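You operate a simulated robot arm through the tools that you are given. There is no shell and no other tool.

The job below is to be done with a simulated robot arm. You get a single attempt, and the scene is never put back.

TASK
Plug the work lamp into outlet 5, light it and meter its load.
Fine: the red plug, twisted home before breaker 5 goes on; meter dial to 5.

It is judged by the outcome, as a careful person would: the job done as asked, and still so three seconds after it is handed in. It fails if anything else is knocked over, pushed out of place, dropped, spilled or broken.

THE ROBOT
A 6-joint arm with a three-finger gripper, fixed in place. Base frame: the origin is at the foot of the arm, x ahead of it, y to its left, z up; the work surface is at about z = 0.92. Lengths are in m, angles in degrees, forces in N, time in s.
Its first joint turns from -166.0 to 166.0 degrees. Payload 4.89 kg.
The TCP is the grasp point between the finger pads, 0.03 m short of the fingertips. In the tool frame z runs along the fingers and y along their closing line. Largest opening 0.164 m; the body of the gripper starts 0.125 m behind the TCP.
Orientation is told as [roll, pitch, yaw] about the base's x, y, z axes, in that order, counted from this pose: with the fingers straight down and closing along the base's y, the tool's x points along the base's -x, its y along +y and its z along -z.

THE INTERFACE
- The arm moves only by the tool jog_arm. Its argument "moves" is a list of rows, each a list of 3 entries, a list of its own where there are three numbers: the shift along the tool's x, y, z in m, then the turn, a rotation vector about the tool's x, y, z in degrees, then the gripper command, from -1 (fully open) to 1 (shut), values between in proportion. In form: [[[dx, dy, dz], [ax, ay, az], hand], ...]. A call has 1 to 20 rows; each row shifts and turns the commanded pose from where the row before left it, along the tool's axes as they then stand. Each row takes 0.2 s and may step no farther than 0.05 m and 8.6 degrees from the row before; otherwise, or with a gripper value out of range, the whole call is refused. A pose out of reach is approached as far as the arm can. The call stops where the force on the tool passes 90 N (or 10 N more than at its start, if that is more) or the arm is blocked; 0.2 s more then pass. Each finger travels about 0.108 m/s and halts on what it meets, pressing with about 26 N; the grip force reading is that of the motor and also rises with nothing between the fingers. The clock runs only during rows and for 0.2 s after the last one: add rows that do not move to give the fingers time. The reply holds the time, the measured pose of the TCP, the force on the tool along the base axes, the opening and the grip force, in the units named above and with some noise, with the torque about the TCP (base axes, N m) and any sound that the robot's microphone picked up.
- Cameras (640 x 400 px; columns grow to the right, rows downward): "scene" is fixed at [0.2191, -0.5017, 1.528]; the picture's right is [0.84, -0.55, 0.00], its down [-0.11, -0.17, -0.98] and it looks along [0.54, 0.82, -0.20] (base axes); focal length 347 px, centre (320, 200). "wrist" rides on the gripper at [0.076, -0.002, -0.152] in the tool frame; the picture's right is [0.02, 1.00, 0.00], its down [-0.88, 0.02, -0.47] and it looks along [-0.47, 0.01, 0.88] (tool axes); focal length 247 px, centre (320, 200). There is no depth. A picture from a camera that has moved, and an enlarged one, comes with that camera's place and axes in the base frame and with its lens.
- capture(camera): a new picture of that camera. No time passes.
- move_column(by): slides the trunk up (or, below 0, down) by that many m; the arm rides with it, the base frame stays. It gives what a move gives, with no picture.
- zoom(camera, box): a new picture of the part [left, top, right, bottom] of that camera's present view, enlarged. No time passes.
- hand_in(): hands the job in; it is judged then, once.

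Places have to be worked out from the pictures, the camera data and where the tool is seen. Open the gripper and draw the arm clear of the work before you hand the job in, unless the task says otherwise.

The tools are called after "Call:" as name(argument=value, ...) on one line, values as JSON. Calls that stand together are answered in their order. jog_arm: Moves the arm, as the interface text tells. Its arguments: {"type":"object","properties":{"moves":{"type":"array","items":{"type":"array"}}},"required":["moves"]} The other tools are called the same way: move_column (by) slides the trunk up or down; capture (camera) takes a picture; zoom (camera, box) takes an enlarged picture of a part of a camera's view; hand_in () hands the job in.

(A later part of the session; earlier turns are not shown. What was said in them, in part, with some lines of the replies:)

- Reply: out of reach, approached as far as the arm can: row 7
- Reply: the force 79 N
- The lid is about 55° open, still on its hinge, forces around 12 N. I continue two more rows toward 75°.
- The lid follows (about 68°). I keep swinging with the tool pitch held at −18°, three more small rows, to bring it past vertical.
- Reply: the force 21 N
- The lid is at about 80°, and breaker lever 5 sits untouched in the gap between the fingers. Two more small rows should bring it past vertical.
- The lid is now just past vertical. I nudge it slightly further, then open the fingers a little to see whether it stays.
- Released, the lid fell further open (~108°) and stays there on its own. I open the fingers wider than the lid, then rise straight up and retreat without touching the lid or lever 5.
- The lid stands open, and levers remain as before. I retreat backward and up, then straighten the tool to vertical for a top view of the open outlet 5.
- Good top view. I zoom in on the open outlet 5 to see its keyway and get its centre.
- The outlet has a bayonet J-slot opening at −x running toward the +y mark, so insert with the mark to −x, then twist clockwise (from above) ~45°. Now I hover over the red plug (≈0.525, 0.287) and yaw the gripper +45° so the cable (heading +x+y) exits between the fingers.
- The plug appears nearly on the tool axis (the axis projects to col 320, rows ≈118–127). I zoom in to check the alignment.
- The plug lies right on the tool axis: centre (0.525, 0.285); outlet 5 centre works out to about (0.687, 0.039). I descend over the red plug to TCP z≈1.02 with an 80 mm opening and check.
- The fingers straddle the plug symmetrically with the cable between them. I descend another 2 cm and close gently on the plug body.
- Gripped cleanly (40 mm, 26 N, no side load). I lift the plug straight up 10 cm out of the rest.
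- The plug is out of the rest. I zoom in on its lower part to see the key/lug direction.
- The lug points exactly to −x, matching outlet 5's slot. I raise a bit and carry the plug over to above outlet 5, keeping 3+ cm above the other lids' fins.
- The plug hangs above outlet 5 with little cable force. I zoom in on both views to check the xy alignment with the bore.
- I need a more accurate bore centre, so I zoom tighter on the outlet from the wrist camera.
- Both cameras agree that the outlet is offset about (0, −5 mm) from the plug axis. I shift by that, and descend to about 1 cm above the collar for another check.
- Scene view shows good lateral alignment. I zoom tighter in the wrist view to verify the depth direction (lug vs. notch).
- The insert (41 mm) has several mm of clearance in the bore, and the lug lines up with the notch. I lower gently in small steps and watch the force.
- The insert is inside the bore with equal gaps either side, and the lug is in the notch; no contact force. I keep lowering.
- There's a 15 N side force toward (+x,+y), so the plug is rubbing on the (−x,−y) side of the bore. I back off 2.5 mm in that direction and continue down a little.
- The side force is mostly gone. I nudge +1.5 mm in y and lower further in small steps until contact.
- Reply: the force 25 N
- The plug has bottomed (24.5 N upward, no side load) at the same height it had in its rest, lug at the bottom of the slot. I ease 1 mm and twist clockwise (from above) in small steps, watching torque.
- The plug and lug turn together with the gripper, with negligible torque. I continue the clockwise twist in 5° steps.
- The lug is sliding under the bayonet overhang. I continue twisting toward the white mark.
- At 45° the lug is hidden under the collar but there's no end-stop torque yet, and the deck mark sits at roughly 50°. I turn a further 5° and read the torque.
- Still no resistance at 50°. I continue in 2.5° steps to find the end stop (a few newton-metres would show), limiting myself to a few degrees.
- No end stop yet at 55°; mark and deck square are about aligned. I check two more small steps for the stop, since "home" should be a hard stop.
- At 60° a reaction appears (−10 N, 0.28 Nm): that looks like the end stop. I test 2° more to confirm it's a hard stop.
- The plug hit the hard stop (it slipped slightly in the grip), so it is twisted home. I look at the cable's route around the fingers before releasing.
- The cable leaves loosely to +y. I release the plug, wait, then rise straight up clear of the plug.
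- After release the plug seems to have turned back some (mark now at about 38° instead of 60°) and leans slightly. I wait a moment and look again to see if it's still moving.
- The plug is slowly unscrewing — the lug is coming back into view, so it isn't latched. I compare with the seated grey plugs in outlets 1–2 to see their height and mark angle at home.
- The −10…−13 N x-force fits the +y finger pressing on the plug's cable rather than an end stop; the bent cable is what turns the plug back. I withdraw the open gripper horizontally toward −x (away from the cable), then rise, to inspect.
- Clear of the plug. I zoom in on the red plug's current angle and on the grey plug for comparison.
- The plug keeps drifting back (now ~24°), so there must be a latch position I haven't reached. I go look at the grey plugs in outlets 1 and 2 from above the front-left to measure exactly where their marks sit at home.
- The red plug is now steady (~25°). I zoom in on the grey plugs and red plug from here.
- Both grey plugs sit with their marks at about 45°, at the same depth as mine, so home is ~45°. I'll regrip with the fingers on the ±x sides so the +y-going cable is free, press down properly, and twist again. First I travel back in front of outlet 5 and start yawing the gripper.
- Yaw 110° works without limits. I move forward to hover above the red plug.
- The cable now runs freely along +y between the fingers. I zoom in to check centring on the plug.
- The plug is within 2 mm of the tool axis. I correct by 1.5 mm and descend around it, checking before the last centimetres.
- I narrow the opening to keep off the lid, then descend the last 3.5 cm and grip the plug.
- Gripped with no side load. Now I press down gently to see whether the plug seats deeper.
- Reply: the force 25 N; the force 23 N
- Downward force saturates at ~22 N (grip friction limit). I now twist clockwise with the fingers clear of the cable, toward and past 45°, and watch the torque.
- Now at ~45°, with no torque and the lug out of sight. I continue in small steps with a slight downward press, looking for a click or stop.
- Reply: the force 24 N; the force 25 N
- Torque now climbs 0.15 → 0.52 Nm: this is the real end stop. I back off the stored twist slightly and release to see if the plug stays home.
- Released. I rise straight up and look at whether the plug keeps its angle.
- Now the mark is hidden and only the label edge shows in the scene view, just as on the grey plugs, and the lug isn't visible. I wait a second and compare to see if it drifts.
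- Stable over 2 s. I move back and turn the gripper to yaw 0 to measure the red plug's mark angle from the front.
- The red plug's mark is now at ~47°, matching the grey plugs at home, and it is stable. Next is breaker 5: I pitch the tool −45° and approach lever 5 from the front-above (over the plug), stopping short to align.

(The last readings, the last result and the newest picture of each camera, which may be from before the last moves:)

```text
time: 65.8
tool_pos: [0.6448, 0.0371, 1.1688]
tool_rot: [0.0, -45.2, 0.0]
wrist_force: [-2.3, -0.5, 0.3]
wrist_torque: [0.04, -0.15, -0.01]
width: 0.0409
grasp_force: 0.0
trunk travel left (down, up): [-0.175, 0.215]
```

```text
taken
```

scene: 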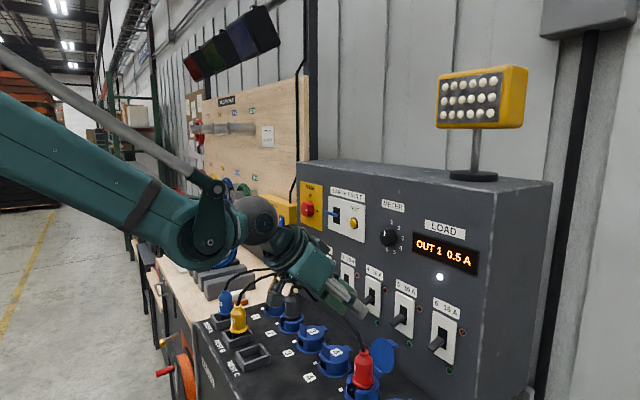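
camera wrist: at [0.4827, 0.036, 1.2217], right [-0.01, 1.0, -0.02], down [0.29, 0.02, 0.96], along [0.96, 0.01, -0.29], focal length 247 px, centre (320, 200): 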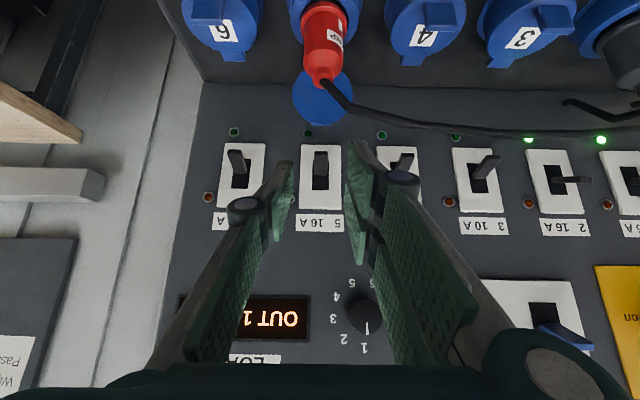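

Lever 5 is framed between the fingers. I zoom to refine its position.

Call:
zoom(camera="wrist", box=[250, 100, 390, 240])

Call:
zoom(camera="wrist", box=[430, 120, 640, 240])

Call:
zoom(camera="scene", box=[320, 250, 450, 370])

```text
2.86 times, centred on (320, 170) of wrist
camera zoom: at [0.4827, 0.036, 1.2217], right [-0.01, 1.0, -0.02], down [0.29, 0.02, 0.96], along [0.96, 0.01, -0.29], focal length 706 px, centre (320, 286)
```

zoom: 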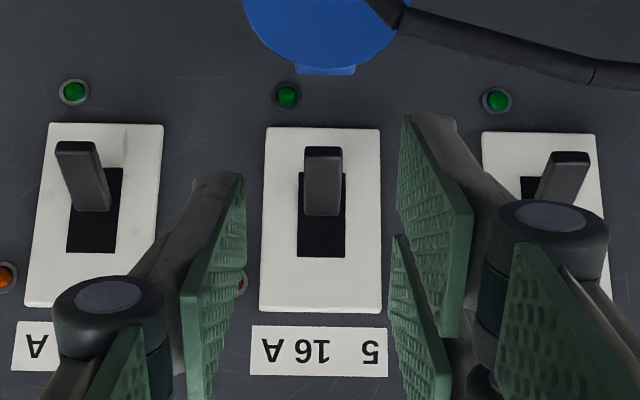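

```text
3.05 times, centred on (535, 180) of wrist
camera zoom: at [0.4827, 0.036, 1.2217], right [-0.01, 1.0, -0.02], down [0.29, 0.02, 0.96], along [0.96, 0.01, -0.29], focal length 753 px, centre (-335, 261)
```

zoom: 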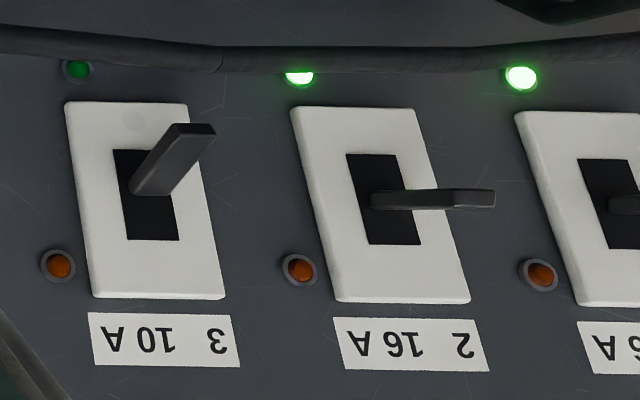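

```text
3.33 times, centred on (385, 310) of scene
camera zoom: at [0.2191, -0.5017, 1.528], right [0.84, -0.55, 0.0], down [-0.11, -0.17, -0.98], along [0.54, 0.82, -0.2], focal length 1157 px, centre (103, -167)
```

zoom: 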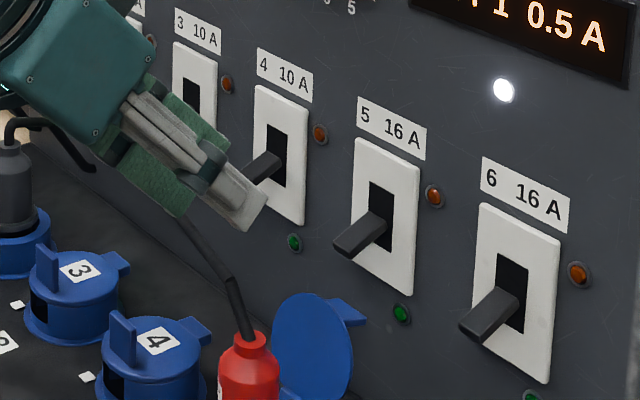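

Lever 5: tip ≈ (0.785, 0.039, 1.063), 18 mm wide, drooping about 40° (off); on-levers 1–2 stand straight out. I advance so the fingers straddle the lever, 4 steps, then check.

Call:
jog_arm(moves=[[[-0.007, 0.001, 0.0378], [0, 0, 0], 0.5], [[-0.007, 0, 0.0378], [0, 0, 0], 0.5], [[-0.007, 0, 0.0378], [0, 0, 0], 0.5]])

Call:
zoom(camera="wrist", box=[240, 100, 400, 260])

Call:
zoom(camera="scene", box=[340, 270, 440, 380])

```text
time: 66.6
tool_pos: [0.7398, 0.0408, 1.1033]
tool_rot: [-0.1, -45.1, 0.1]
wrist_force: [-3.2, -0.1, 1.3]
wrist_torque: [0.05, -0.15, 0.0]
width: 0.0408
grasp_force: 0.1
trunk travel left (down, up): [-0.175, 0.215]
```

```text
2.50 times, centred on (320, 180) of wrist
camera zoom: at [0.5774, 0.0381, 1.1572], right [-0.02, 1.0, -0.01], down [0.29, 0.02, 0.96], along [0.96, 0.01, -0.29], focal length 617 px, centre (320, 250)
```

zoom: 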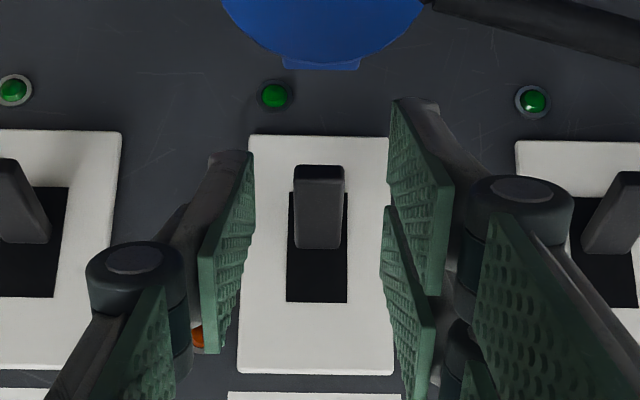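

```text
3.64 times, centred on (390, 325) of scene
camera zoom: at [0.2191, -0.5017, 1.528], right [0.84, -0.55, 0.0], down [-0.11, -0.17, -0.98], along [0.54, 0.82, -0.2], focal length 1262 px, centre (66, -254)
```

zoom: 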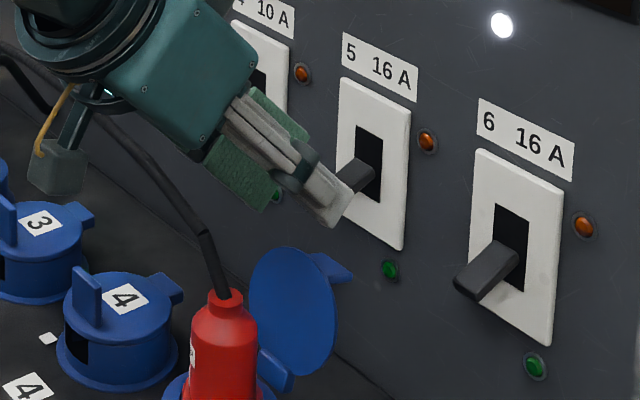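

Centred. I advance the last ~4 cm in two half steps and close on the lever.

Call:
jog_arm(moves=[[[-0.0035, 0, 0.0189], [0, 0, 0], 0.5], [[-0.0035, 0, 0.0169], [0, 0, 0], 0.5]])

Call:
zoom(camera="wrist", box=[240, 100, 400, 260])

Call:
zoom(camera="scene", box=[340, 270, 440, 380])

```text
time: 67.2
tool_pos: [0.7698, 0.0389, 1.0834]
tool_rot: [0.0, -45.1, -0.1]
wrist_force: [-1.6, 0.3, 0.6]
wrist_torque: [-0.01, -0.08, 0.01]
width: 0.0409
grasp_force: 0.0
trunk travel left (down, up): [-0.175, 0.215]
```

```text
2.50 times, centred on (320, 180) of wrist
camera zoom: at [0.6074, 0.0379, 1.1368], right [-0.02, 1.0, -0.02], down [0.29, 0.02, 0.96], along [0.96, 0.01, -0.29], focal length 617 px, centre (320, 250)
```

zoom: 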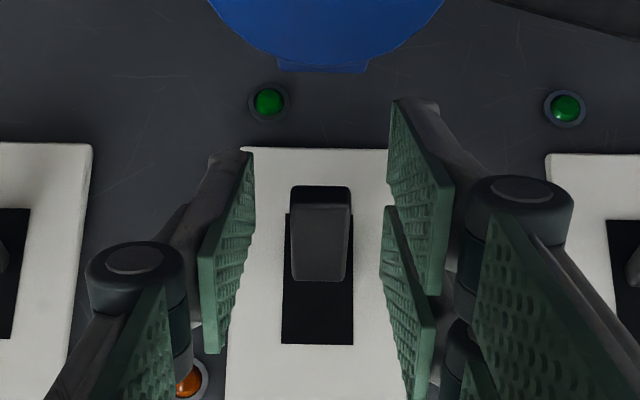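

```text
3.64 times, centred on (390, 325) of scene
camera zoom: at [0.2191, -0.5017, 1.528], right [0.84, -0.55, 0.0], down [-0.11, -0.17, -0.98], along [0.54, 0.82, -0.2], focal length 1262 px, centre (66, -254)
```

zoom: 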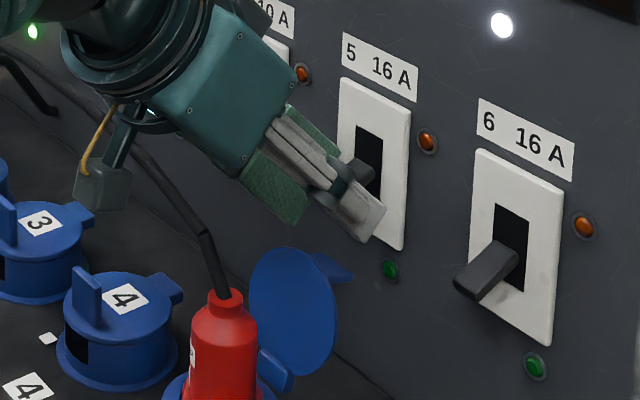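

The fingers straddle the lever. I close on it.

Call:
jog_arm(moves=[[[0, 0, 0], [0, 0, 0], 0.7], [[0, 0, 0], [0, 0, 0], 0.95], [[0, 0, 0], [0, 0, 0], 0.95]])

Call:
zoom(camera="wrist", box=[240, 100, 400, 260])

```text
time: 68.0
tool_pos: [0.7702, 0.0387, 1.083]
tool_rot: [0.0, -44.9, 0.0]
wrist_force: [-5.1, 0.9, 2.3]
wrist_torque: [-0.24, -0.15, 0.27]
width: 0.0179
grasp_force: 45.3
trunk travel left (down, up): [-0.175, 0.215]
```

```text
2.50 times, centred on (320, 180) of wrist
camera zoom: at [0.6079, 0.038, 1.1366], right [-0.02, 1.0, -0.02], down [0.29, 0.02, 0.96], along [0.96, 0.01, -0.29], focal length 617 px, centre (320, 250)
```

zoom: 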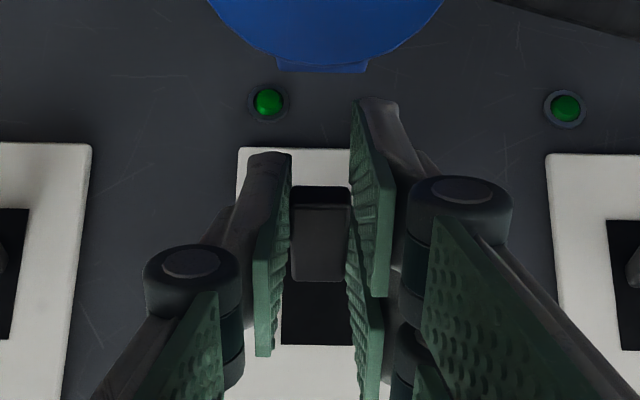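

Lever gripped (18 mm). I lift it along its arc toward ON and watch forces and sounds.

Call:
jog_arm(moves=[[[-0.0025, 0, -0.0081], [0, 0, 0], 0.95], [[-0.0067, 0, -0.0095], [0, 0, 0], 0.95]])

Call:
zoom(camera="wrist", box=[240, 100, 400, 260])

Call:
capture(camera="scene")

```text
time: 68.6
tool_pos: [0.7636, 0.0392, 1.1014]
tool_rot: [0.0, -44.9, 0.0]
wrist_force: [2.4, 5.8, -24.5]
wrist_torque: [0.14, 1.25, 0.09]
width: 0.0181
grasp_force: 44.9
trunk travel left (down, up): [-0.175, 0.215]
```

```text
2.50 times, centred on (320, 180) of wrist
camera zoom: at [0.6022, 0.038, 1.1545], right [-0.02, 1.0, -0.02], down [0.29, 0.02, 0.96], along [0.96, 0.01, -0.29], focal length 617 px, centre (320, 250)
```

zoom: 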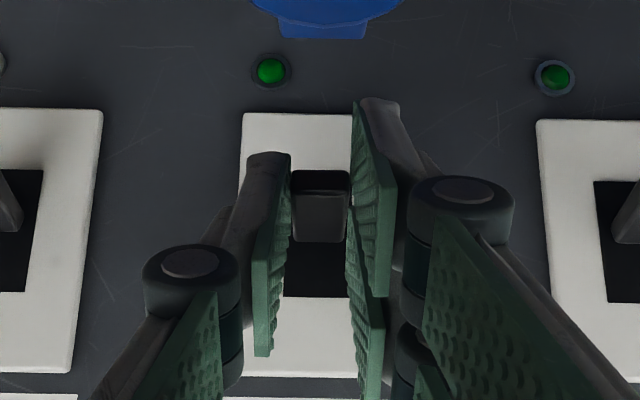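

```text
taken
```

scene: 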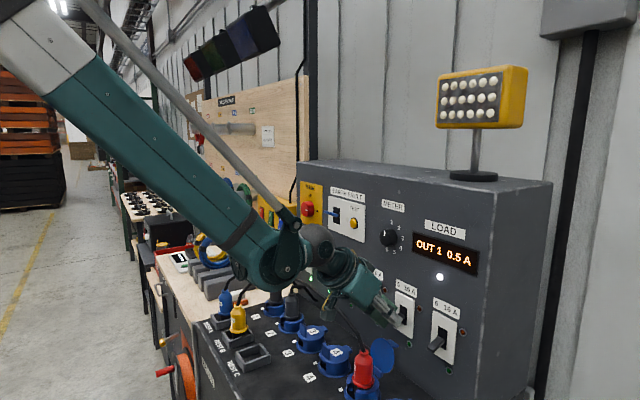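

The lever is rising against ~25 N. I continue upward along the arc.

Call:
jog_arm(moves=[[[-0.0085, 0, -0.0068], [0, 0, 0], 0.95], [[0, 0, 0], [0, 0, 0], 0.95]])

Call:
zoom(camera="wrist", box=[240, 100, 400, 260])

Call:
zoom(camera="scene", box=[360, 50, 560, 380])

```text
time: 69.2
tool_pos: [0.7657, 0.0389, 1.1121]
tool_rot: [0.0, -45.0, -0.1]
wrist_force: [-7.4, 10.7, -25.6]
wrist_torque: [0.25, 1.53, 0.12]
width: 0.0179
grasp_force: 45.0
trunk travel left (down, up): [-0.175, 0.215]
```

```text
2.50 times, centred on (320, 180) of wrist
camera zoom: at [0.6032, 0.0379, 1.1651], right [-0.02, 1.0, -0.02], down [0.29, 0.02, 0.96], along [0.96, 0.01, -0.29], focal length 617 px, centre (320, 250)
```

zoom: 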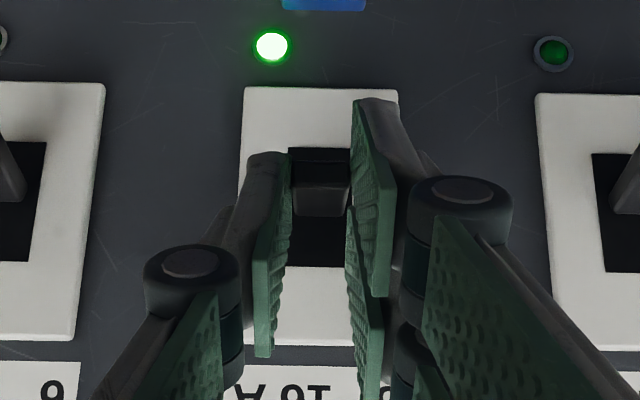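

```text
1.21 times, centred on (460, 215) of scene
camera zoom: at [0.2191, -0.5017, 1.528], right [0.84, -0.55, 0.0], down [-0.11, -0.17, -0.98], along [0.54, 0.82, -0.2], focal length 421 px, centre (150, 182)
```

zoom: 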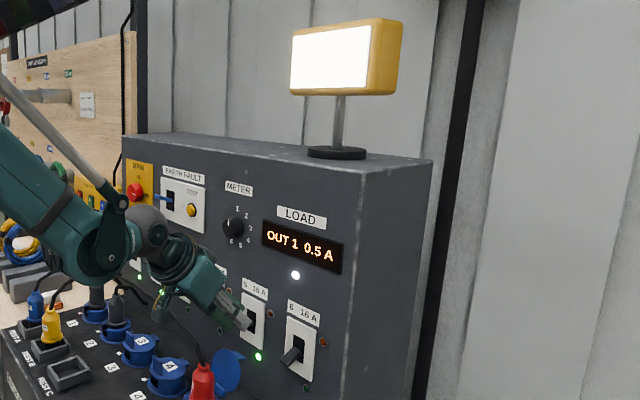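

The lamp is lit and LED 5 is green. I push the lever a little further to be sure it latches, watching the force.

Call:
jog_arm(moves=[[[-0.005, 0, -0.003], [0, 0, 0], 0.95], [[0, 0, 0], [0, 0, 0], 0.95]])

Call:
zoom(camera="wrist", box=[240, 100, 400, 260])

```text
time: 69.8
tool_pos: [0.7675, 0.0387, 1.1178]
tool_rot: [0.0, -45.0, 0.0]
wrist_force: [-13.3, 7.4, -22.9]
wrist_torque: [0.12, 1.58, 0.1]
width: 0.0177
grasp_force: 45.2
trunk travel left (down, up): [-0.175, 0.215]
```

```text
2.50 times, centred on (320, 180) of wrist
camera zoom: at [0.6053, 0.038, 1.1721], right [-0.02, 1.0, -0.02], down [0.29, 0.02, 0.96], along [0.96, 0.01, -0.29], focal length 617 px, centre (320, 250)
```

zoom: 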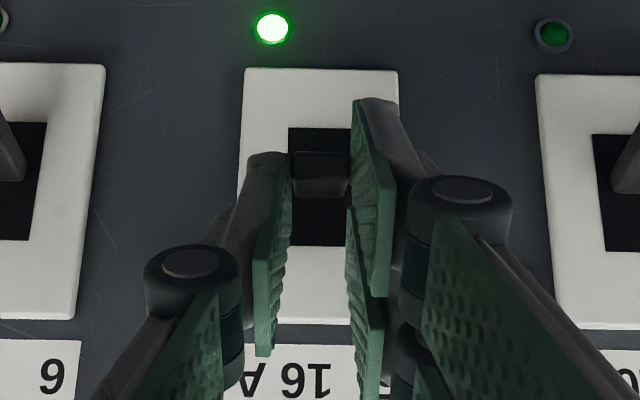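

I release the lever and check whether it stays ON.

Call:
jog_arm(moves=[[[0, 0, 0], [0, 0, 0], 0.7], [[0, 0, 0], [0, 0, 0], 0.5], [[0, 0, 0], [0, 0, 0], 0.5]])

Call:
zoom(camera="wrist", box=[240, 80, 400, 240])

Call:
zoom(camera="scene", box=[320, 50, 560, 400])

```text
time: 70.6
tool_pos: [0.767, 0.038, 1.1193]
tool_rot: [0.0, -45.0, 0.0]
wrist_force: [0.7, 0.2, 0.4]
wrist_torque: [0.02, -0.03, -0.01]
width: 0.0409
grasp_force: 0.2
trunk travel left (down, up): [-0.175, 0.215]
```

```text
2.50 times, centred on (320, 160) of wrist
camera zoom: at [0.6053, 0.0377, 1.1724], right [-0.02, 1.0, -0.02], down [0.29, 0.02, 0.96], along [0.96, 0.01, -0.29], focal length 617 px, centre (320, 300)
```

zoom: 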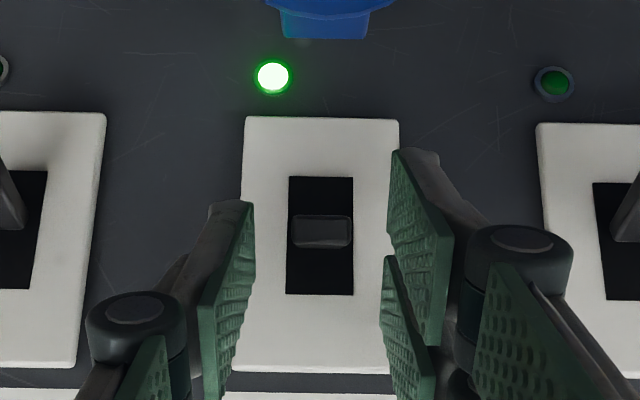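

```text
1.14 times, centred on (440, 225) of scene
camera zoom: at [0.2191, -0.5017, 1.528], right [0.84, -0.55, 0.0], down [-0.11, -0.17, -0.98], along [0.54, 0.82, -0.2], focal length 397 px, centre (183, 171)
```

zoom: 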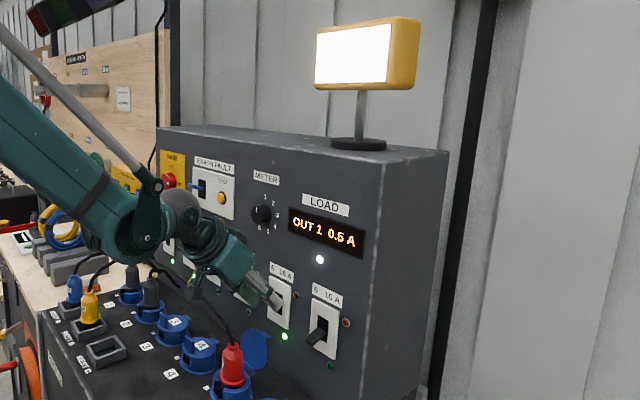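

Breaker 5 stays ON by itself, the lamp is lit. I retreat along the tool axis and pitch to horizontal, in front of the METER dial (≈ y 0.096, z 1.266).

Call:
jog_arm(moves=[[[0, 0, -0.03], [0, 0, 0], 0.5], [[0, 0, -0.045], [0, 0, 0], 0.5], [[0, 0, -0.045], [0, 0, 0], 0.5], [[0, 0.0173, -0.029], [0, 0, 0], 0.4], [[0, 0.0173, -0.029], [0, 0, 0], 0.3], [[0, 0.0173, -0.029], [0, 0, 0], 0.2], [[0, 0, 0], [0, -7.5, 0], 0.2], [[0, 0, 0], [0, -7.5, 0], 0.2], [[0, 0, 0], [0, -7.5, 0], 0.2], [[0, 0, 0], [0, -7.5, 0], 0.2], [[0, 0, 0], [0, -7.5, 0], 0.2], [[0, 0, 0], [0, -7.5, 0], 0.2]])

Call:
capture(camera="wrist")

Call:
capture(camera="scene")

```text
time: 73.2
tool_pos: [0.6206, 0.09, 1.2656]
tool_rot: [158.1, -89.9, -158.0]
wrist_force: [-1.4, 0.0, 0.8]
wrist_torque: [-0.02, 0.0, 0.12]
width: 0.0655
grasp_force: 0.0
trunk travel left (down, up): [-0.175, 0.215]
```

```text
taken
camera wrist: at [0.4669, 0.0889, 1.1877], right [0.0, 1.0, -0.02], down [-0.47, 0.02, 0.88], along [0.88, 0.01, 0.47], focal length 247 px, centre (320, 200)
```

wrist: 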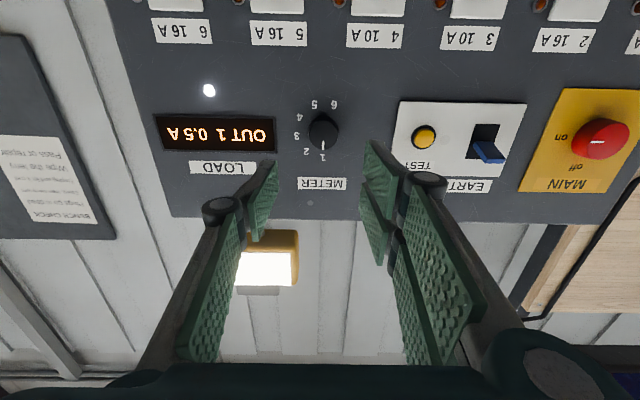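

```text
taken
```

scene: 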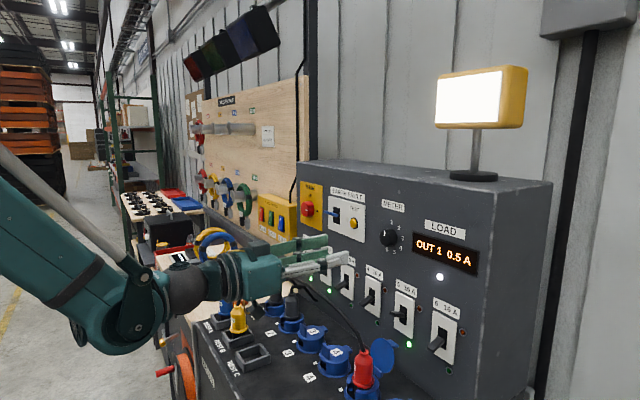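

The tool is horizontal and the dial lies nearly on the tool axis. I zoom in on the dial and check the plug as well.

Call:
zoom(camera="wrist", box=[270, 83, 370, 183])

Call:
zoom(camera="scene", box=[330, 320, 420, 400])

Call:
zoom(camera="scene", box=[360, 190, 480, 290])

```text
4.00 times, centred on (320, 133) of wrist
camera zoom: at [0.4669, 0.0889, 1.1877], right [0.0, 1.0, -0.02], down [-0.47, 0.02, 0.88], along [0.88, 0.01, 0.47], focal length 988 px, centre (320, 468)
```

zoom: 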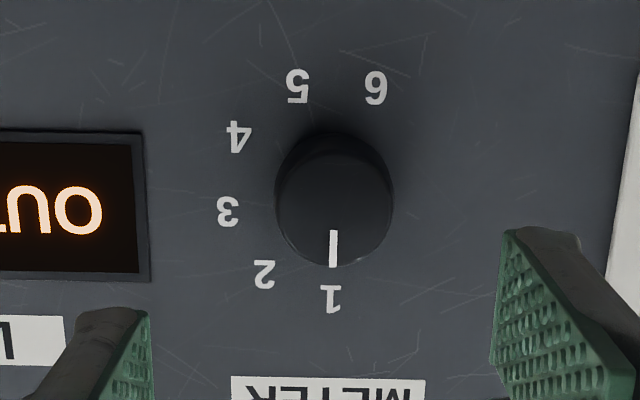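

```text
5.00 times, centred on (375, 360) of scene
camera zoom: at [0.2191, -0.5017, 1.528], right [0.84, -0.55, 0.0], down [-0.11, -0.17, -0.98], along [0.54, 0.82, -0.2], focal length 1735 px, centre (45, -600)
```

zoom: 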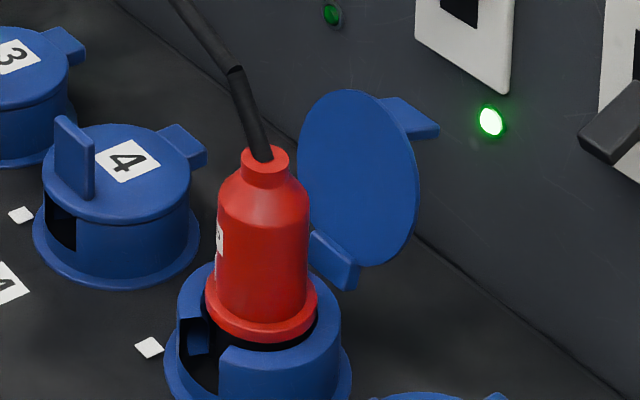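

```text
4.00 times, centred on (420, 240) of scene
camera zoom: at [0.2191, -0.5017, 1.528], right [0.84, -0.55, 0.0], down [-0.11, -0.17, -0.98], along [0.54, 0.82, -0.2], focal length 1388 px, centre (-80, 40)
```

zoom: 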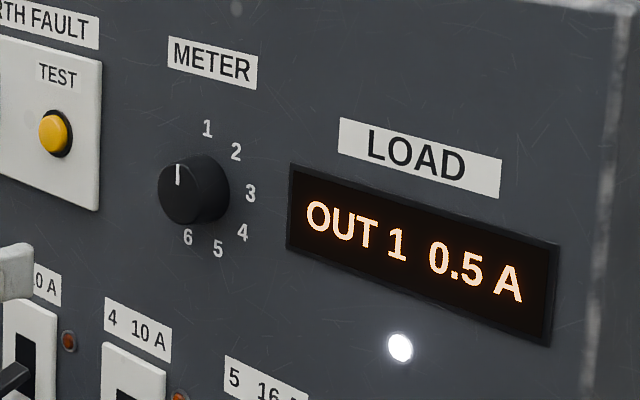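

Plug angle is unchanged. The dial: centre ≈ (y 0.094, z 1.266), diameter 38 mm, front at x≈0.787. I centre on it and pre-rotate the wrist −80° so that one continuous +160° turn takes 1→5.

Call:
jog_arm(moves=[[[-0.0005, 0.0042, 0], [0, 0, 0], 0.2], [[0, 0, 0], [0, 0, -8], 0.2], [[0, 0, 0], [0, 0, -8], 0.2], [[0, 0, 0], [0, 0, -8], 0.2], [[0, 0, 0], [0, 0, -8], 0.2], [[0, 0, 0], [0, 0, -8], 0.2], [[0, 0, 0], [0, 0, -8], 0.2], [[0, 0, 0], [0, 0, -8], 0.2], [[0, 0, 0], [0, 0, -8], 0.2], [[0, 0, 0], [0, 0, -8], 0.2], [[0, 0, 0], [0, 0, -8], 0.2]])

Call:
capture(camera="wrist")

Call:
capture(camera="scene")

```text
time: 75.6
tool_pos: [0.6208, 0.0938, 1.2658]
tool_rot: [-90.1, -9.9, 90.0]
wrist_force: [-0.1, 0.3, -0.8]
wrist_torque: [0.0, 0.03, 0.02]
width: 0.0656
grasp_force: 0.0
trunk travel left (down, up): [-0.175, 0.215]
```

```text
taken
camera wrist: at [0.4684, 0.0192, 1.2532], right [0.0, 0.15, -0.99], down [-0.47, 0.87, 0.13], along [0.88, 0.47, 0.07], focal length 247 px, centre (320, 200)
```

wrist: 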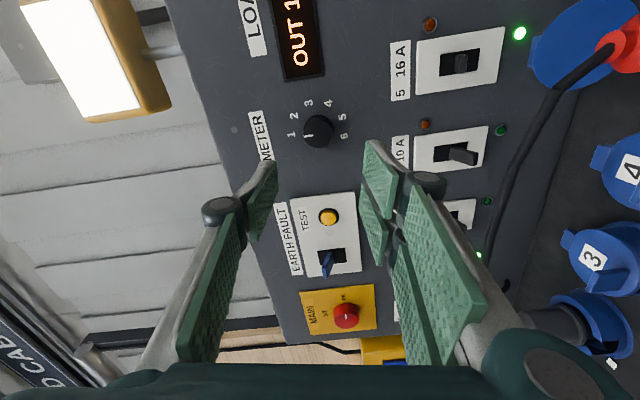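

```text
taken
```

scene: 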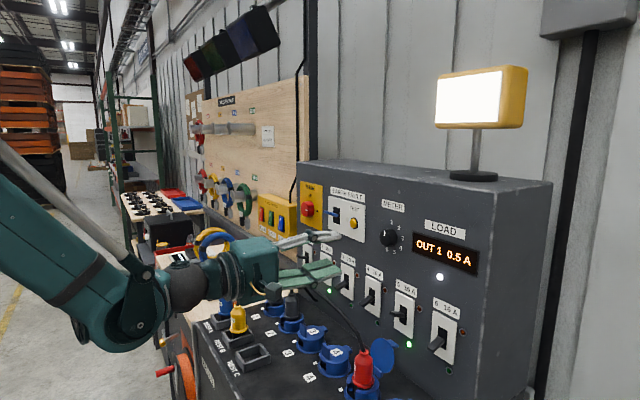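

The pre-rotation succeeded. I zoom in to verify the centring from this orientation.

Call:
zoom(camera="wrist", box=[270, 83, 370, 183])

```text
4.00 times, centred on (320, 133) of wrist
camera zoom: at [0.4684, 0.0192, 1.2532], right [0.0, 0.15, -0.99], down [-0.47, 0.87, 0.13], along [0.88, 0.47, 0.07], focal length 988 px, centre (320, 468)
```

zoom: 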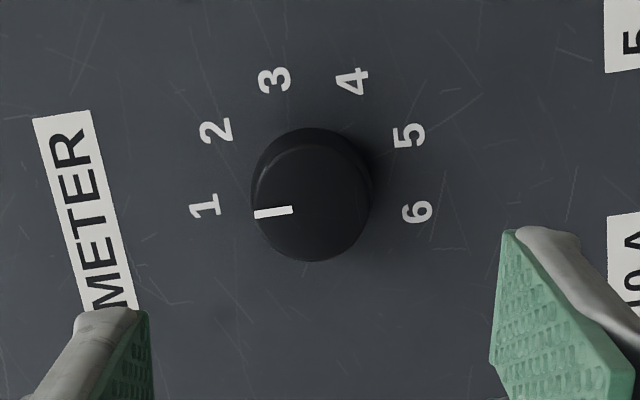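

Small correction (−2.5 mm along tool y, i.e. up). I advance toward the dial with fingers open, stopping with tips just past the knob's front.

Call:
jog_arm(moves=[[[0.0005, -0.0025, 0.036], [0, 0, 0], 0.2], [[0, 0, 0.036], [0, 0, 0], 0.2], [[0, 0, 0.036], [0, 0, 0], 0.2], [[0, 0, 0.036], [0, 0, 0], 0.2], [[0, 0, 0], [0, 0, 0], 0.2]])

Call:
capture(camera="wrist")

Call:
zoom(camera="scene", box=[320, 180, 460, 300])

```text
time: 76.8
tool_pos: [0.766, 0.093, 1.2663]
tool_rot: [-89.9, -9.9, 90.0]
wrist_force: [1.9, 0.3, -0.2]
wrist_torque: [0.01, -0.07, -0.04]
width: 0.0655
grasp_force: 0.1
trunk travel left (down, up): [-0.175, 0.215]
```

```text
taken
camera wrist: at [0.6133, 0.0181, 1.2544], right [0.0, 0.15, -0.99], down [-0.47, 0.87, 0.13], along [0.88, 0.47, 0.07], focal length 247 px, centre (320, 200)
```

wrist: 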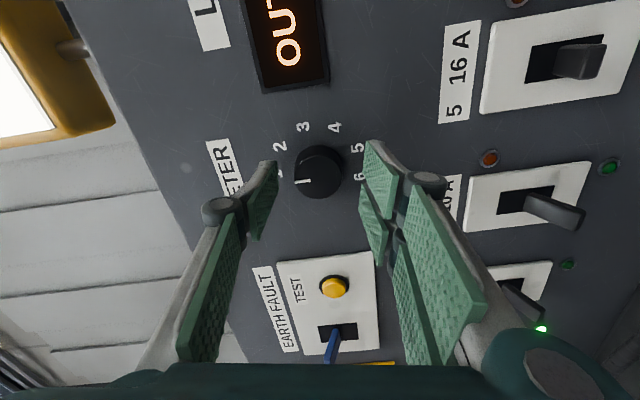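

```text
3.33 times, centred on (390, 240) of scene
camera zoom: at [0.2191, -0.5017, 1.528], right [0.84, -0.55, 0.0], down [-0.11, -0.17, -0.98], along [0.54, 0.82, -0.2], focal length 1157 px, centre (87, 67)
```

zoom: 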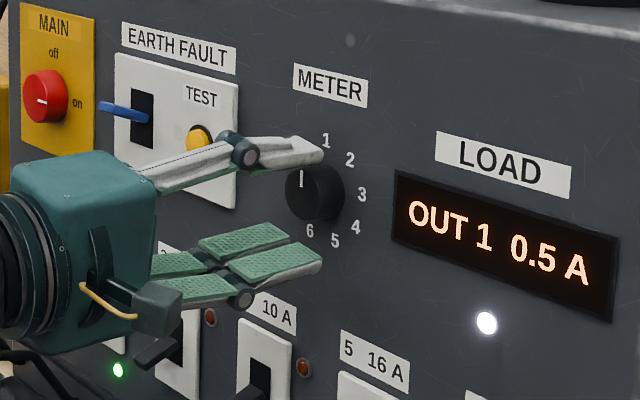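

Well-centred. I advance 12 mm more and close on the knob.

Call:
jog_arm(moves=[[[0, 0, 0.012], [0, 0, 0], 0.2], [[0, 0, 0], [0, 0, 0], 0.45], [[0, 0, 0], [0, 0, 0], 0.7], [[0, 0, 0], [0, 0, 0], 0.7]])

Call:
zoom(camera="wrist", box=[240, 90, 400, 250])

Call:
zoom(camera="scene", box=[340, 190, 460, 290])

```text
time: 77.8
tool_pos: [0.7778, 0.0916, 1.2672]
tool_rot: [-90.0, -10.0, 90.1]
wrist_force: [8.8, -1.2, 33.9]
wrist_torque: [0.08, -0.87, -0.16]
width: 0.0388
grasp_force: 44.8
trunk travel left (down, up): [-0.175, 0.215]
```

```text
2.50 times, centred on (320, 170) of wrist
camera zoom: at [0.6246, 0.0178, 1.2556], right [0.0, 0.15, -0.99], down [-0.47, 0.87, 0.13], along [0.88, 0.47, 0.07], focal length 617 px, centre (320, 275)
```

zoom: 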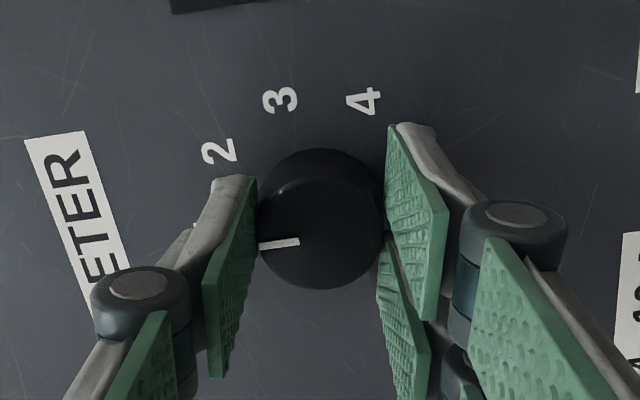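

```text
4.00 times, centred on (400, 240) of scene
camera zoom: at [0.2191, -0.5017, 1.528], right [0.84, -0.55, 0.0], down [-0.11, -0.17, -0.98], along [0.54, 0.82, -0.2], focal length 1388 px, centre (0, 40)
```

zoom: 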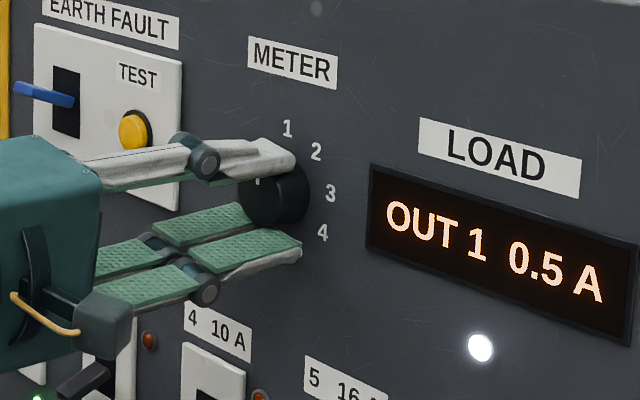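

Gripped, but with a 34 N upward reaction: the knob centre is ~2 mm higher. I shift up 2 mm to relieve it.

Call:
jog_arm(moves=[[[0, -0.002, 0], [0, 0, 0], 0.7], [[0, 0, 0], [0, 0, 0], 0.7]])

```text
time: 78.4
tool_pos: [0.7782, 0.0924, 1.2681]
tool_rot: [-89.9, -10.1, 90.0]
wrist_force: [4.6, -4.6, -12.3]
wrist_torque: [-0.03, 0.26, -0.02]
width: 0.0391
grasp_force: 45.4
trunk travel left (down, up): [-0.175, 0.215]
```

Nearly balanced now. I start turning +8° per row, first 40°, watching torque and the display.

Call:
jog_arm(moves=[[[0, 0.0005, 0], [0, 0, 8], 0.8], [[0, 0, 0], [0, 0, 8], 0.8], [[0, 0, 0], [0, 0, 8], 0.8], [[0, 0, 0], [0, 0, 8], 0.8], [[0, 0, 0], [0, 0, 8], 0.8], [[0, 0, 0], [0, 0, 0], 0.8]])

Call:
zoom(camera="wrist", box=[240, 90, 400, 250])

Call:
zoom(camera="scene", box=[340, 190, 480, 290])

```text
time: 79.8
tool_pos: [0.7772, 0.0928, 1.269]
tool_rot: [-89.9, -50.1, 90.0]
wrist_force: [-7.5, 3.0, -41.9]
wrist_torque: [-0.03, 0.97, 0.32]
width: 0.039
grasp_force: 45.3
trunk travel left (down, up): [-0.175, 0.215]
```

```text
2.50 times, centred on (320, 170) of wrist
camera zoom: at [0.6246, 0.0443, 1.21], right [0.0, 0.75, -0.66], down [-0.47, 0.58, 0.66], along [0.88, 0.31, 0.36], focal length 617 px, centre (320, 275)
```

zoom: 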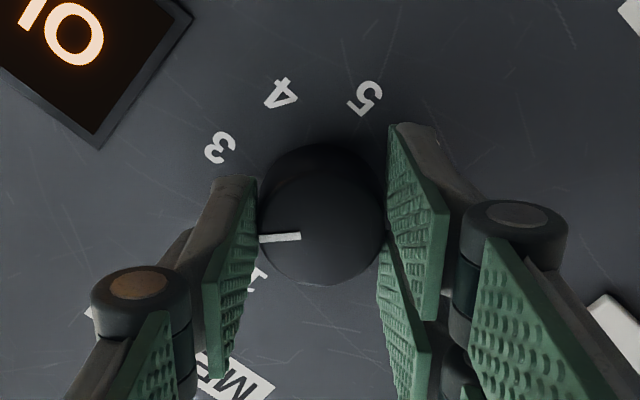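

```text
4.00 times, centred on (410, 240) of scene
camera zoom: at [0.2191, -0.5017, 1.528], right [0.84, -0.55, 0.0], down [-0.11, -0.17, -0.98], along [0.54, 0.82, -0.2], focal length 1388 px, centre (-40, 40)
```

zoom: 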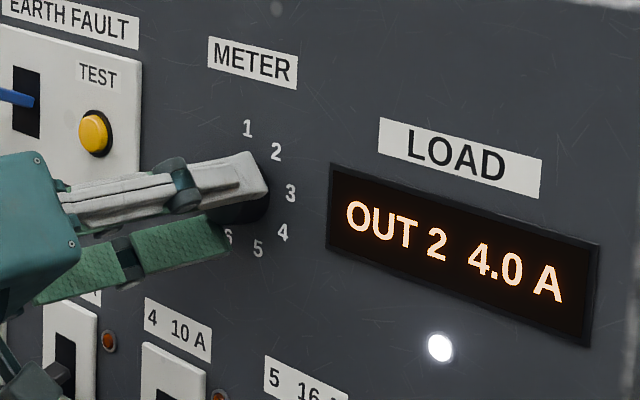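

The display reads "OUT 2 4.0 A": the dial follows. There's −42 N in z, so I lower the tool 1.5 mm and turn another 40°.

Call:
jog_arm(moves=[[[0.00115, 0.00096, 0], [0, 0, 0], 0.8], [[0, 0, 0], [0, 0, 8], 0.8], [[0, 0, 0], [0, 0, 8], 0.8], [[0, 0, 0], [0, 0, 8], 0.8], [[0, 0, 0], [0, 0, 8], 0.8], [[0, 0, 0], [0, 0, 8], 0.8], [[0, 0, 0], [0, 0, 0], 0.8]])

Call:
zoom(camera="scene", box=[340, 190, 480, 290])

```text
time: 81.4
tool_pos: [0.7775, 0.0954, 1.2674]
tool_rot: [28.4, -90.0, -28.4]
wrist_force: [6.0, 23.0, -10.5]
wrist_torque: [-0.02, 0.36, 0.85]
width: 0.0392
grasp_force: 44.9
trunk travel left (down, up): [-0.175, 0.215]
```

```text
4.00 times, centred on (410, 240) of scene
camera zoom: at [0.2191, -0.5017, 1.528], right [0.84, -0.55, 0.0], down [-0.11, -0.17, -0.98], along [0.54, 0.82, -0.2], focal length 1388 px, centre (-40, 40)
```

zoom: 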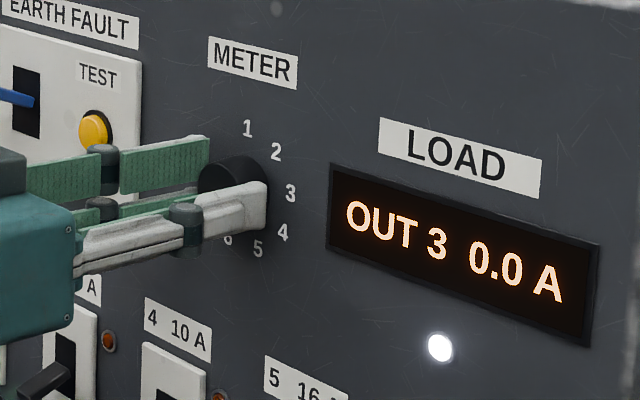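

"OUT 3". I correct +1.5 mm in y and turn another 40°.

Call:
jog_arm(moves=[[[0.0005, 0.0013, 0], [0, 0, 0], 0.8], [[0, 0, 0], [0, 0, 8], 0.8], [[0, 0, 0], [0, 0, 8], 0.8], [[0, 0, 0], [0, 0, 8], 0.8], [[0, 0, 0], [0, 0, 8], 0.8], [[0, 0, 0], [0, 0, 8], 0.8], [[0, 0, 0], [0, 0, 0], 0.8]])

Call:
zoom(camera="scene", box=[340, 190, 480, 290])

```text
time: 83.0
tool_pos: [0.7772, 0.0947, 1.268]
tool_rot: [90.0, -50.0, -90.0]
wrist_force: [10.1, 14.1, 12.3]
wrist_torque: [0.0, -0.23, 0.4]
width: 0.0389
grasp_force: 44.6
trunk travel left (down, up): [-0.175, 0.215]
```

```text
4.00 times, centred on (410, 240) of scene
camera zoom: at [0.2191, -0.5017, 1.528], right [0.84, -0.55, 0.0], down [-0.11, -0.17, -0.98], along [0.54, 0.82, -0.2], focal length 1388 px, centre (-40, 40)
```

zoom: 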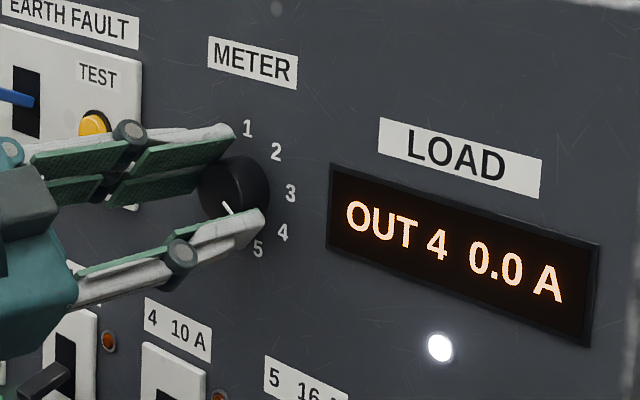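

"OUT 4". One more 40° turn.

Call:
jog_arm(moves=[[[0, 0, 0], [0, 0, 8], 0.8], [[0, 0, 0], [0, 0, 8], 0.8], [[0, 0, 0], [0, 0, 8], 0.8], [[0, 0, 0], [0, 0, 8], 0.8], [[0, 0, 0], [0, 0, 8], 0.8], [[0, 0, 0], [0, 0, 0], 0.8]])

Call:
zoom(camera="scene", box=[340, 190, 480, 290])

Call:
zoom(camera="wrist", box=[240, 90, 400, 250])

```text
time: 84.4
tool_pos: [0.778, 0.0953, 1.2685]
tool_rot: [90.0, -10.0, -90.0]
wrist_force: [15.8, 19.2, 21.3]
wrist_torque: [-0.08, -0.6, 0.6]
width: 0.039
grasp_force: 44.7
trunk travel left (down, up): [-0.175, 0.215]
```

```text
4.00 times, centred on (410, 240) of scene
camera zoom: at [0.2191, -0.5017, 1.528], right [0.84, -0.55, 0.0], down [-0.11, -0.17, -0.98], along [0.54, 0.82, -0.2], focal length 1388 px, centre (-40, 40)
```

zoom: 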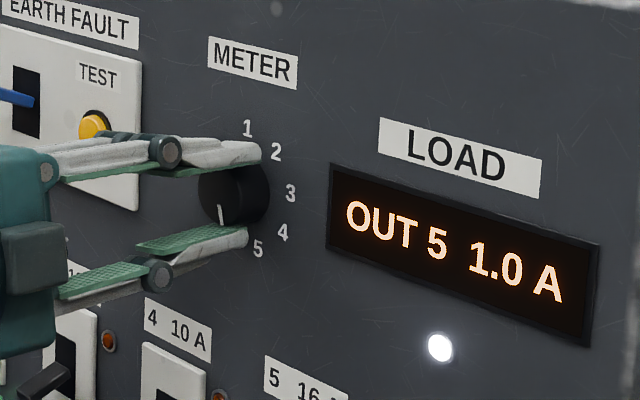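

```text
2.50 times, centred on (320, 170) of wrist
camera zoom: at [0.6244, 0.1712, 1.2525], right [0.0, 0.19, 0.98], down [-0.47, -0.86, 0.17], along [0.88, -0.46, 0.09], focal length 617 px, centre (320, 275)
```

zoom: 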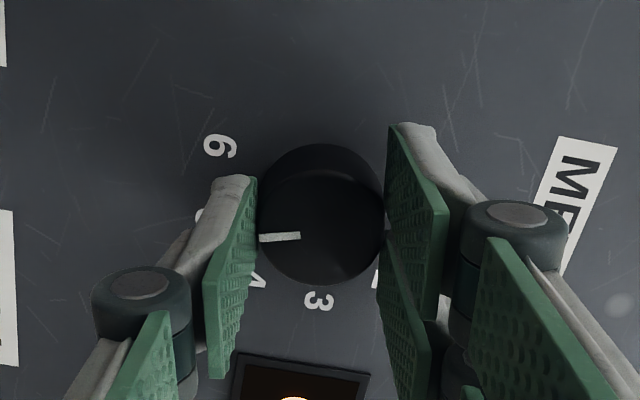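

"OUT 5 1.0 A": the lamp's load is metered. I open the fingers and draw straight back from the dial.

Call:
jog_arm(moves=[[[0, 0, 0], [0, 0, 0], 0.5], [[0, 0, 0], [0, 0, 0], 0.2], [[0, 0, 0], [0, 0, 0], 0.2], [[0, 0, -0.03], [0, 0, 0], 0.2], [[0, 0, -0.04], [0, 0, 0], 0.2], [[0, 0, -0.045], [0, 0, 0], 0.2], [[0, 0, -0.045], [0, 0, 0], 0.2]])

Call:
capture(camera="scene")

Call:
capture(camera="wrist")

Call:
zoom(camera="scene", box=[340, 190, 480, 290])

Call:
zoom(camera="scene", box=[330, 320, 420, 400])

```text
time: 86.0
tool_pos: [0.6163, 0.0964, 1.2669]
tool_rot: [89.9, -10.0, -90.0]
wrist_force: [2.1, 0.2, -0.8]
wrist_torque: [0.03, -0.05, -0.07]
width: 0.0656
grasp_force: 0.1
trunk travel left (down, up): [-0.175, 0.215]
```

```text
taken
```

scene: 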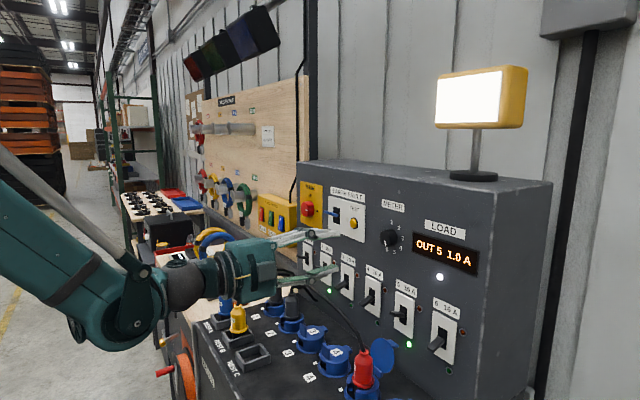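

```text
taken
camera wrist: at [0.4641, 0.172, 1.2522], right [0.0, 0.2, 0.98], down [-0.47, -0.86, 0.17], along [0.88, -0.46, 0.09], focal length 247 px, centre (320, 200)
```

wrist: 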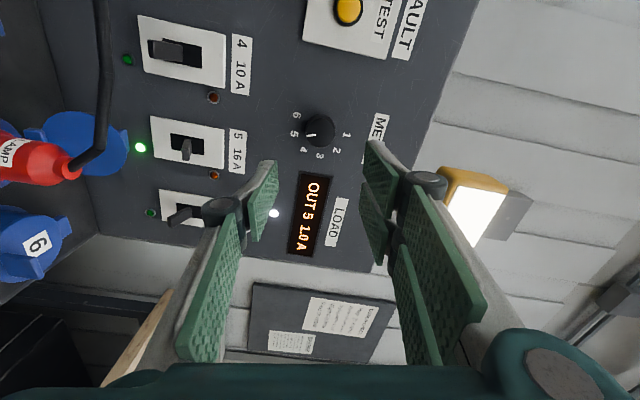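

```text
4.00 times, centred on (410, 240) of scene
camera zoom: at [0.2191, -0.5017, 1.528], right [0.84, -0.55, 0.0], down [-0.11, -0.17, -0.98], along [0.54, 0.82, -0.2], focal length 1388 px, centre (-40, 40)
```

zoom: 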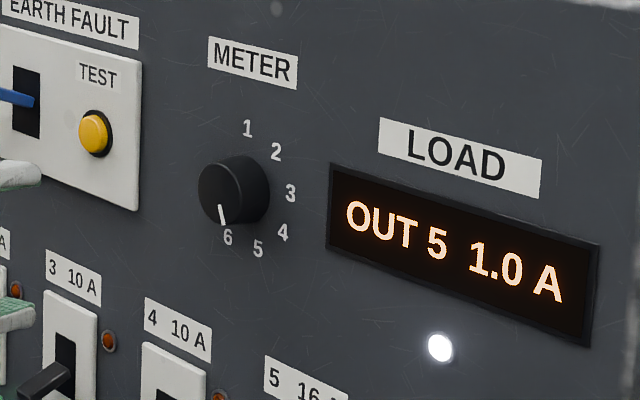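

```text
5.00 times, centred on (375, 360) of scene
camera zoom: at [0.2191, -0.5017, 1.528], right [0.84, -0.55, 0.0], down [-0.11, -0.17, -0.98], along [0.54, 0.82, -0.2], focal length 1735 px, centre (45, -600)
```

zoom: 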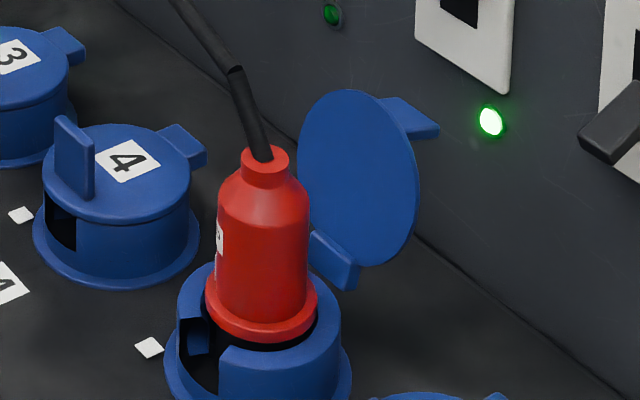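

Everything is as asked so far. I check the dial pointer angle and plug from the wrist view.

Call:
zoom(camera="wrist", box=[270, 80, 370, 180])

Call:
zoom(camera="wrist", box=[0, 80, 160, 240])

```text
4.00 times, centred on (320, 130) of wrist
camera zoom: at [0.4641, 0.172, 1.2522], right [0.0, 0.2, 0.98], down [-0.47, -0.86, 0.17], along [0.88, -0.46, 0.09], focal length 988 px, centre (320, 480)
```

zoom: 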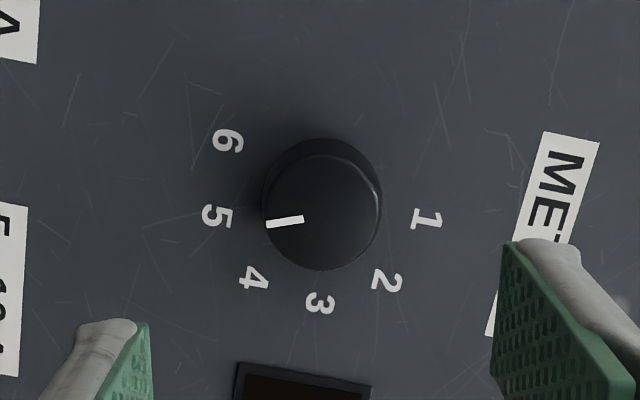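

```text
2.50 times, centred on (80, 160) of wrist
camera zoom: at [0.4641, 0.172, 1.2522], right [0.0, 0.2, 0.98], down [-0.47, -0.86, 0.17], along [0.88, -0.46, 0.09], focal length 617 px, centre (920, 300)
```

zoom: 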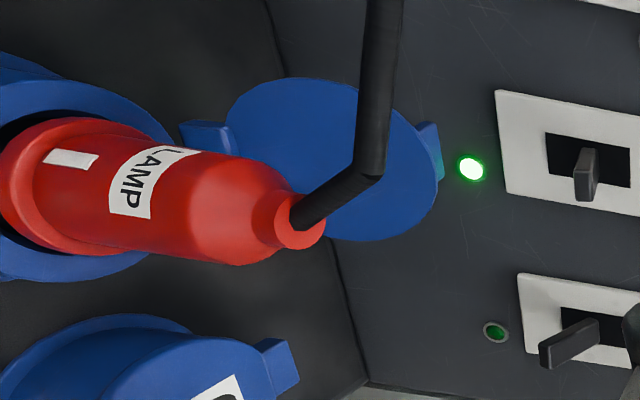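

Pointer on 5, breaker 5 up with green light, plug home, lid open. I draw the arm back and up, opening the gripper fully, clear of the work.

Call:
jog_arm(moves=[[[0, 0, -0.04], [0, 0, 0], 0.0], [[0, 0, -0.04], [0, 0, 0], -0.3], [[-0.006, 0.035, -0.01], [0, 0, 0], -0.6], [[-0.006, 0.035, -0.01], [0, 0, 0], -1], [[-0.006, 0.035, -0.01], [0, 0, 0], -1], [[0, 0, 0], [0, 0, 0], -1], [[0, 0, 0], [0, 0, 0], -1], [[0, 0, 0], [0, 0, 0], -1], [[0, 0, 0], [0, 0, 0], -1], [[0, 0, 0], [0, 0, 0], -1]])

Call:
capture(camera="scene")

Call:
zoom(camera="scene", box=[330, 320, 420, 400])

Call:
zoom(camera="scene", box=[200, 180, 500, 400])

```text
time: 88.2
tool_pos: [0.5067, 0.0947, 1.3741]
tool_rot: [90.0, -10.0, -90.0]
wrist_force: [0.2, -0.8, -0.9]
wrist_torque: [0.0, 0.01, 0.0]
width: 0.1641
grasp_force: 0.2
trunk travel left (down, up): [-0.175, 0.215]
```

```text
taken
```

scene: 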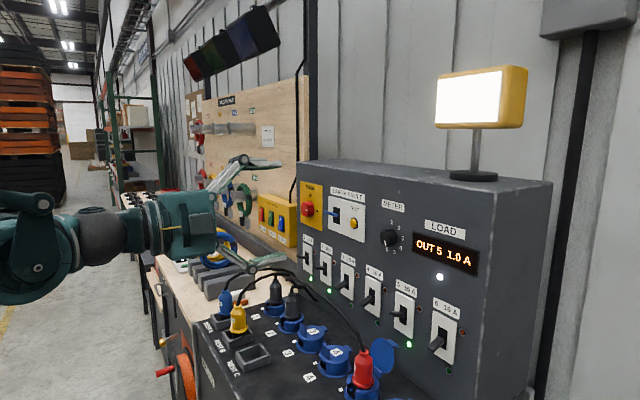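

```text
5.00 times, centred on (375, 360) of scene
camera zoom: at [0.2191, -0.5017, 1.528], right [0.84, -0.55, 0.0], down [-0.11, -0.17, -0.98], along [0.54, 0.82, -0.2], focal length 1735 px, centre (45, -600)
```

zoom: 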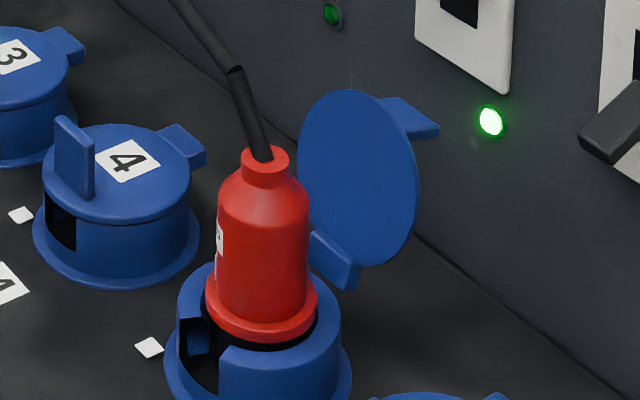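

```text
1.82 times, centred on (350, 290) of scene
camera zoom: at [0.2191, -0.5017, 1.528], right [0.84, -0.55, 0.0], down [-0.11, -0.17, -0.98], along [0.54, 0.82, -0.2], focal length 631 px, centre (266, 36)
```

zoom: 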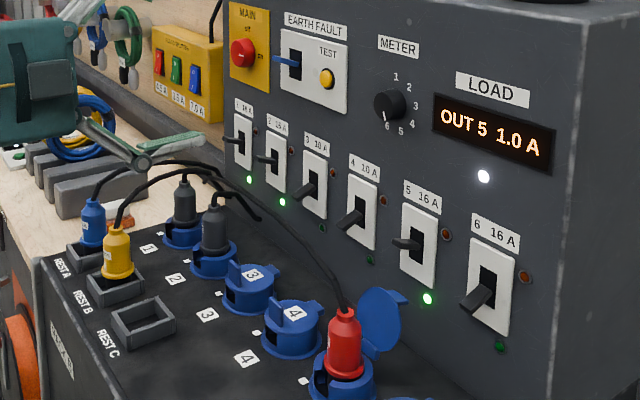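

All checks pass: red plug home in outlet 5 and steady, breaker 5 on with green LED, lamp lit, meter on 5 reading 1.0 A, everything else untouched, gripper open and clear. I hand the job in.

Call:
hand_in()

```text
The job is handed in.
```

The work lamp is plugged into outlet 5 and lit. The meter dial is on 5 and reads "OUT 5 1.0 A". I have handed the job in, but no verdict has come back.

- **Plug:** I opened lid 5, put the red plug in and twisted it to its stop. The first twist slipped back after I let go, because a finger was pressing on the cable. I gripped it again with the fingers clear and twisted it home. Its mark now matches the grey plugs in outlets 1 and 2, and it did not move again before I handed in.
- **Breaker 5:** It went on only after the plug was home. It stays up by itself with the green light on.
- **Everything else:** Nothing was knocked over or moved out of place. The other breakers and plugs are as they were, lid 5 stays open behind the plug, and the arm is clear with the gripper open.
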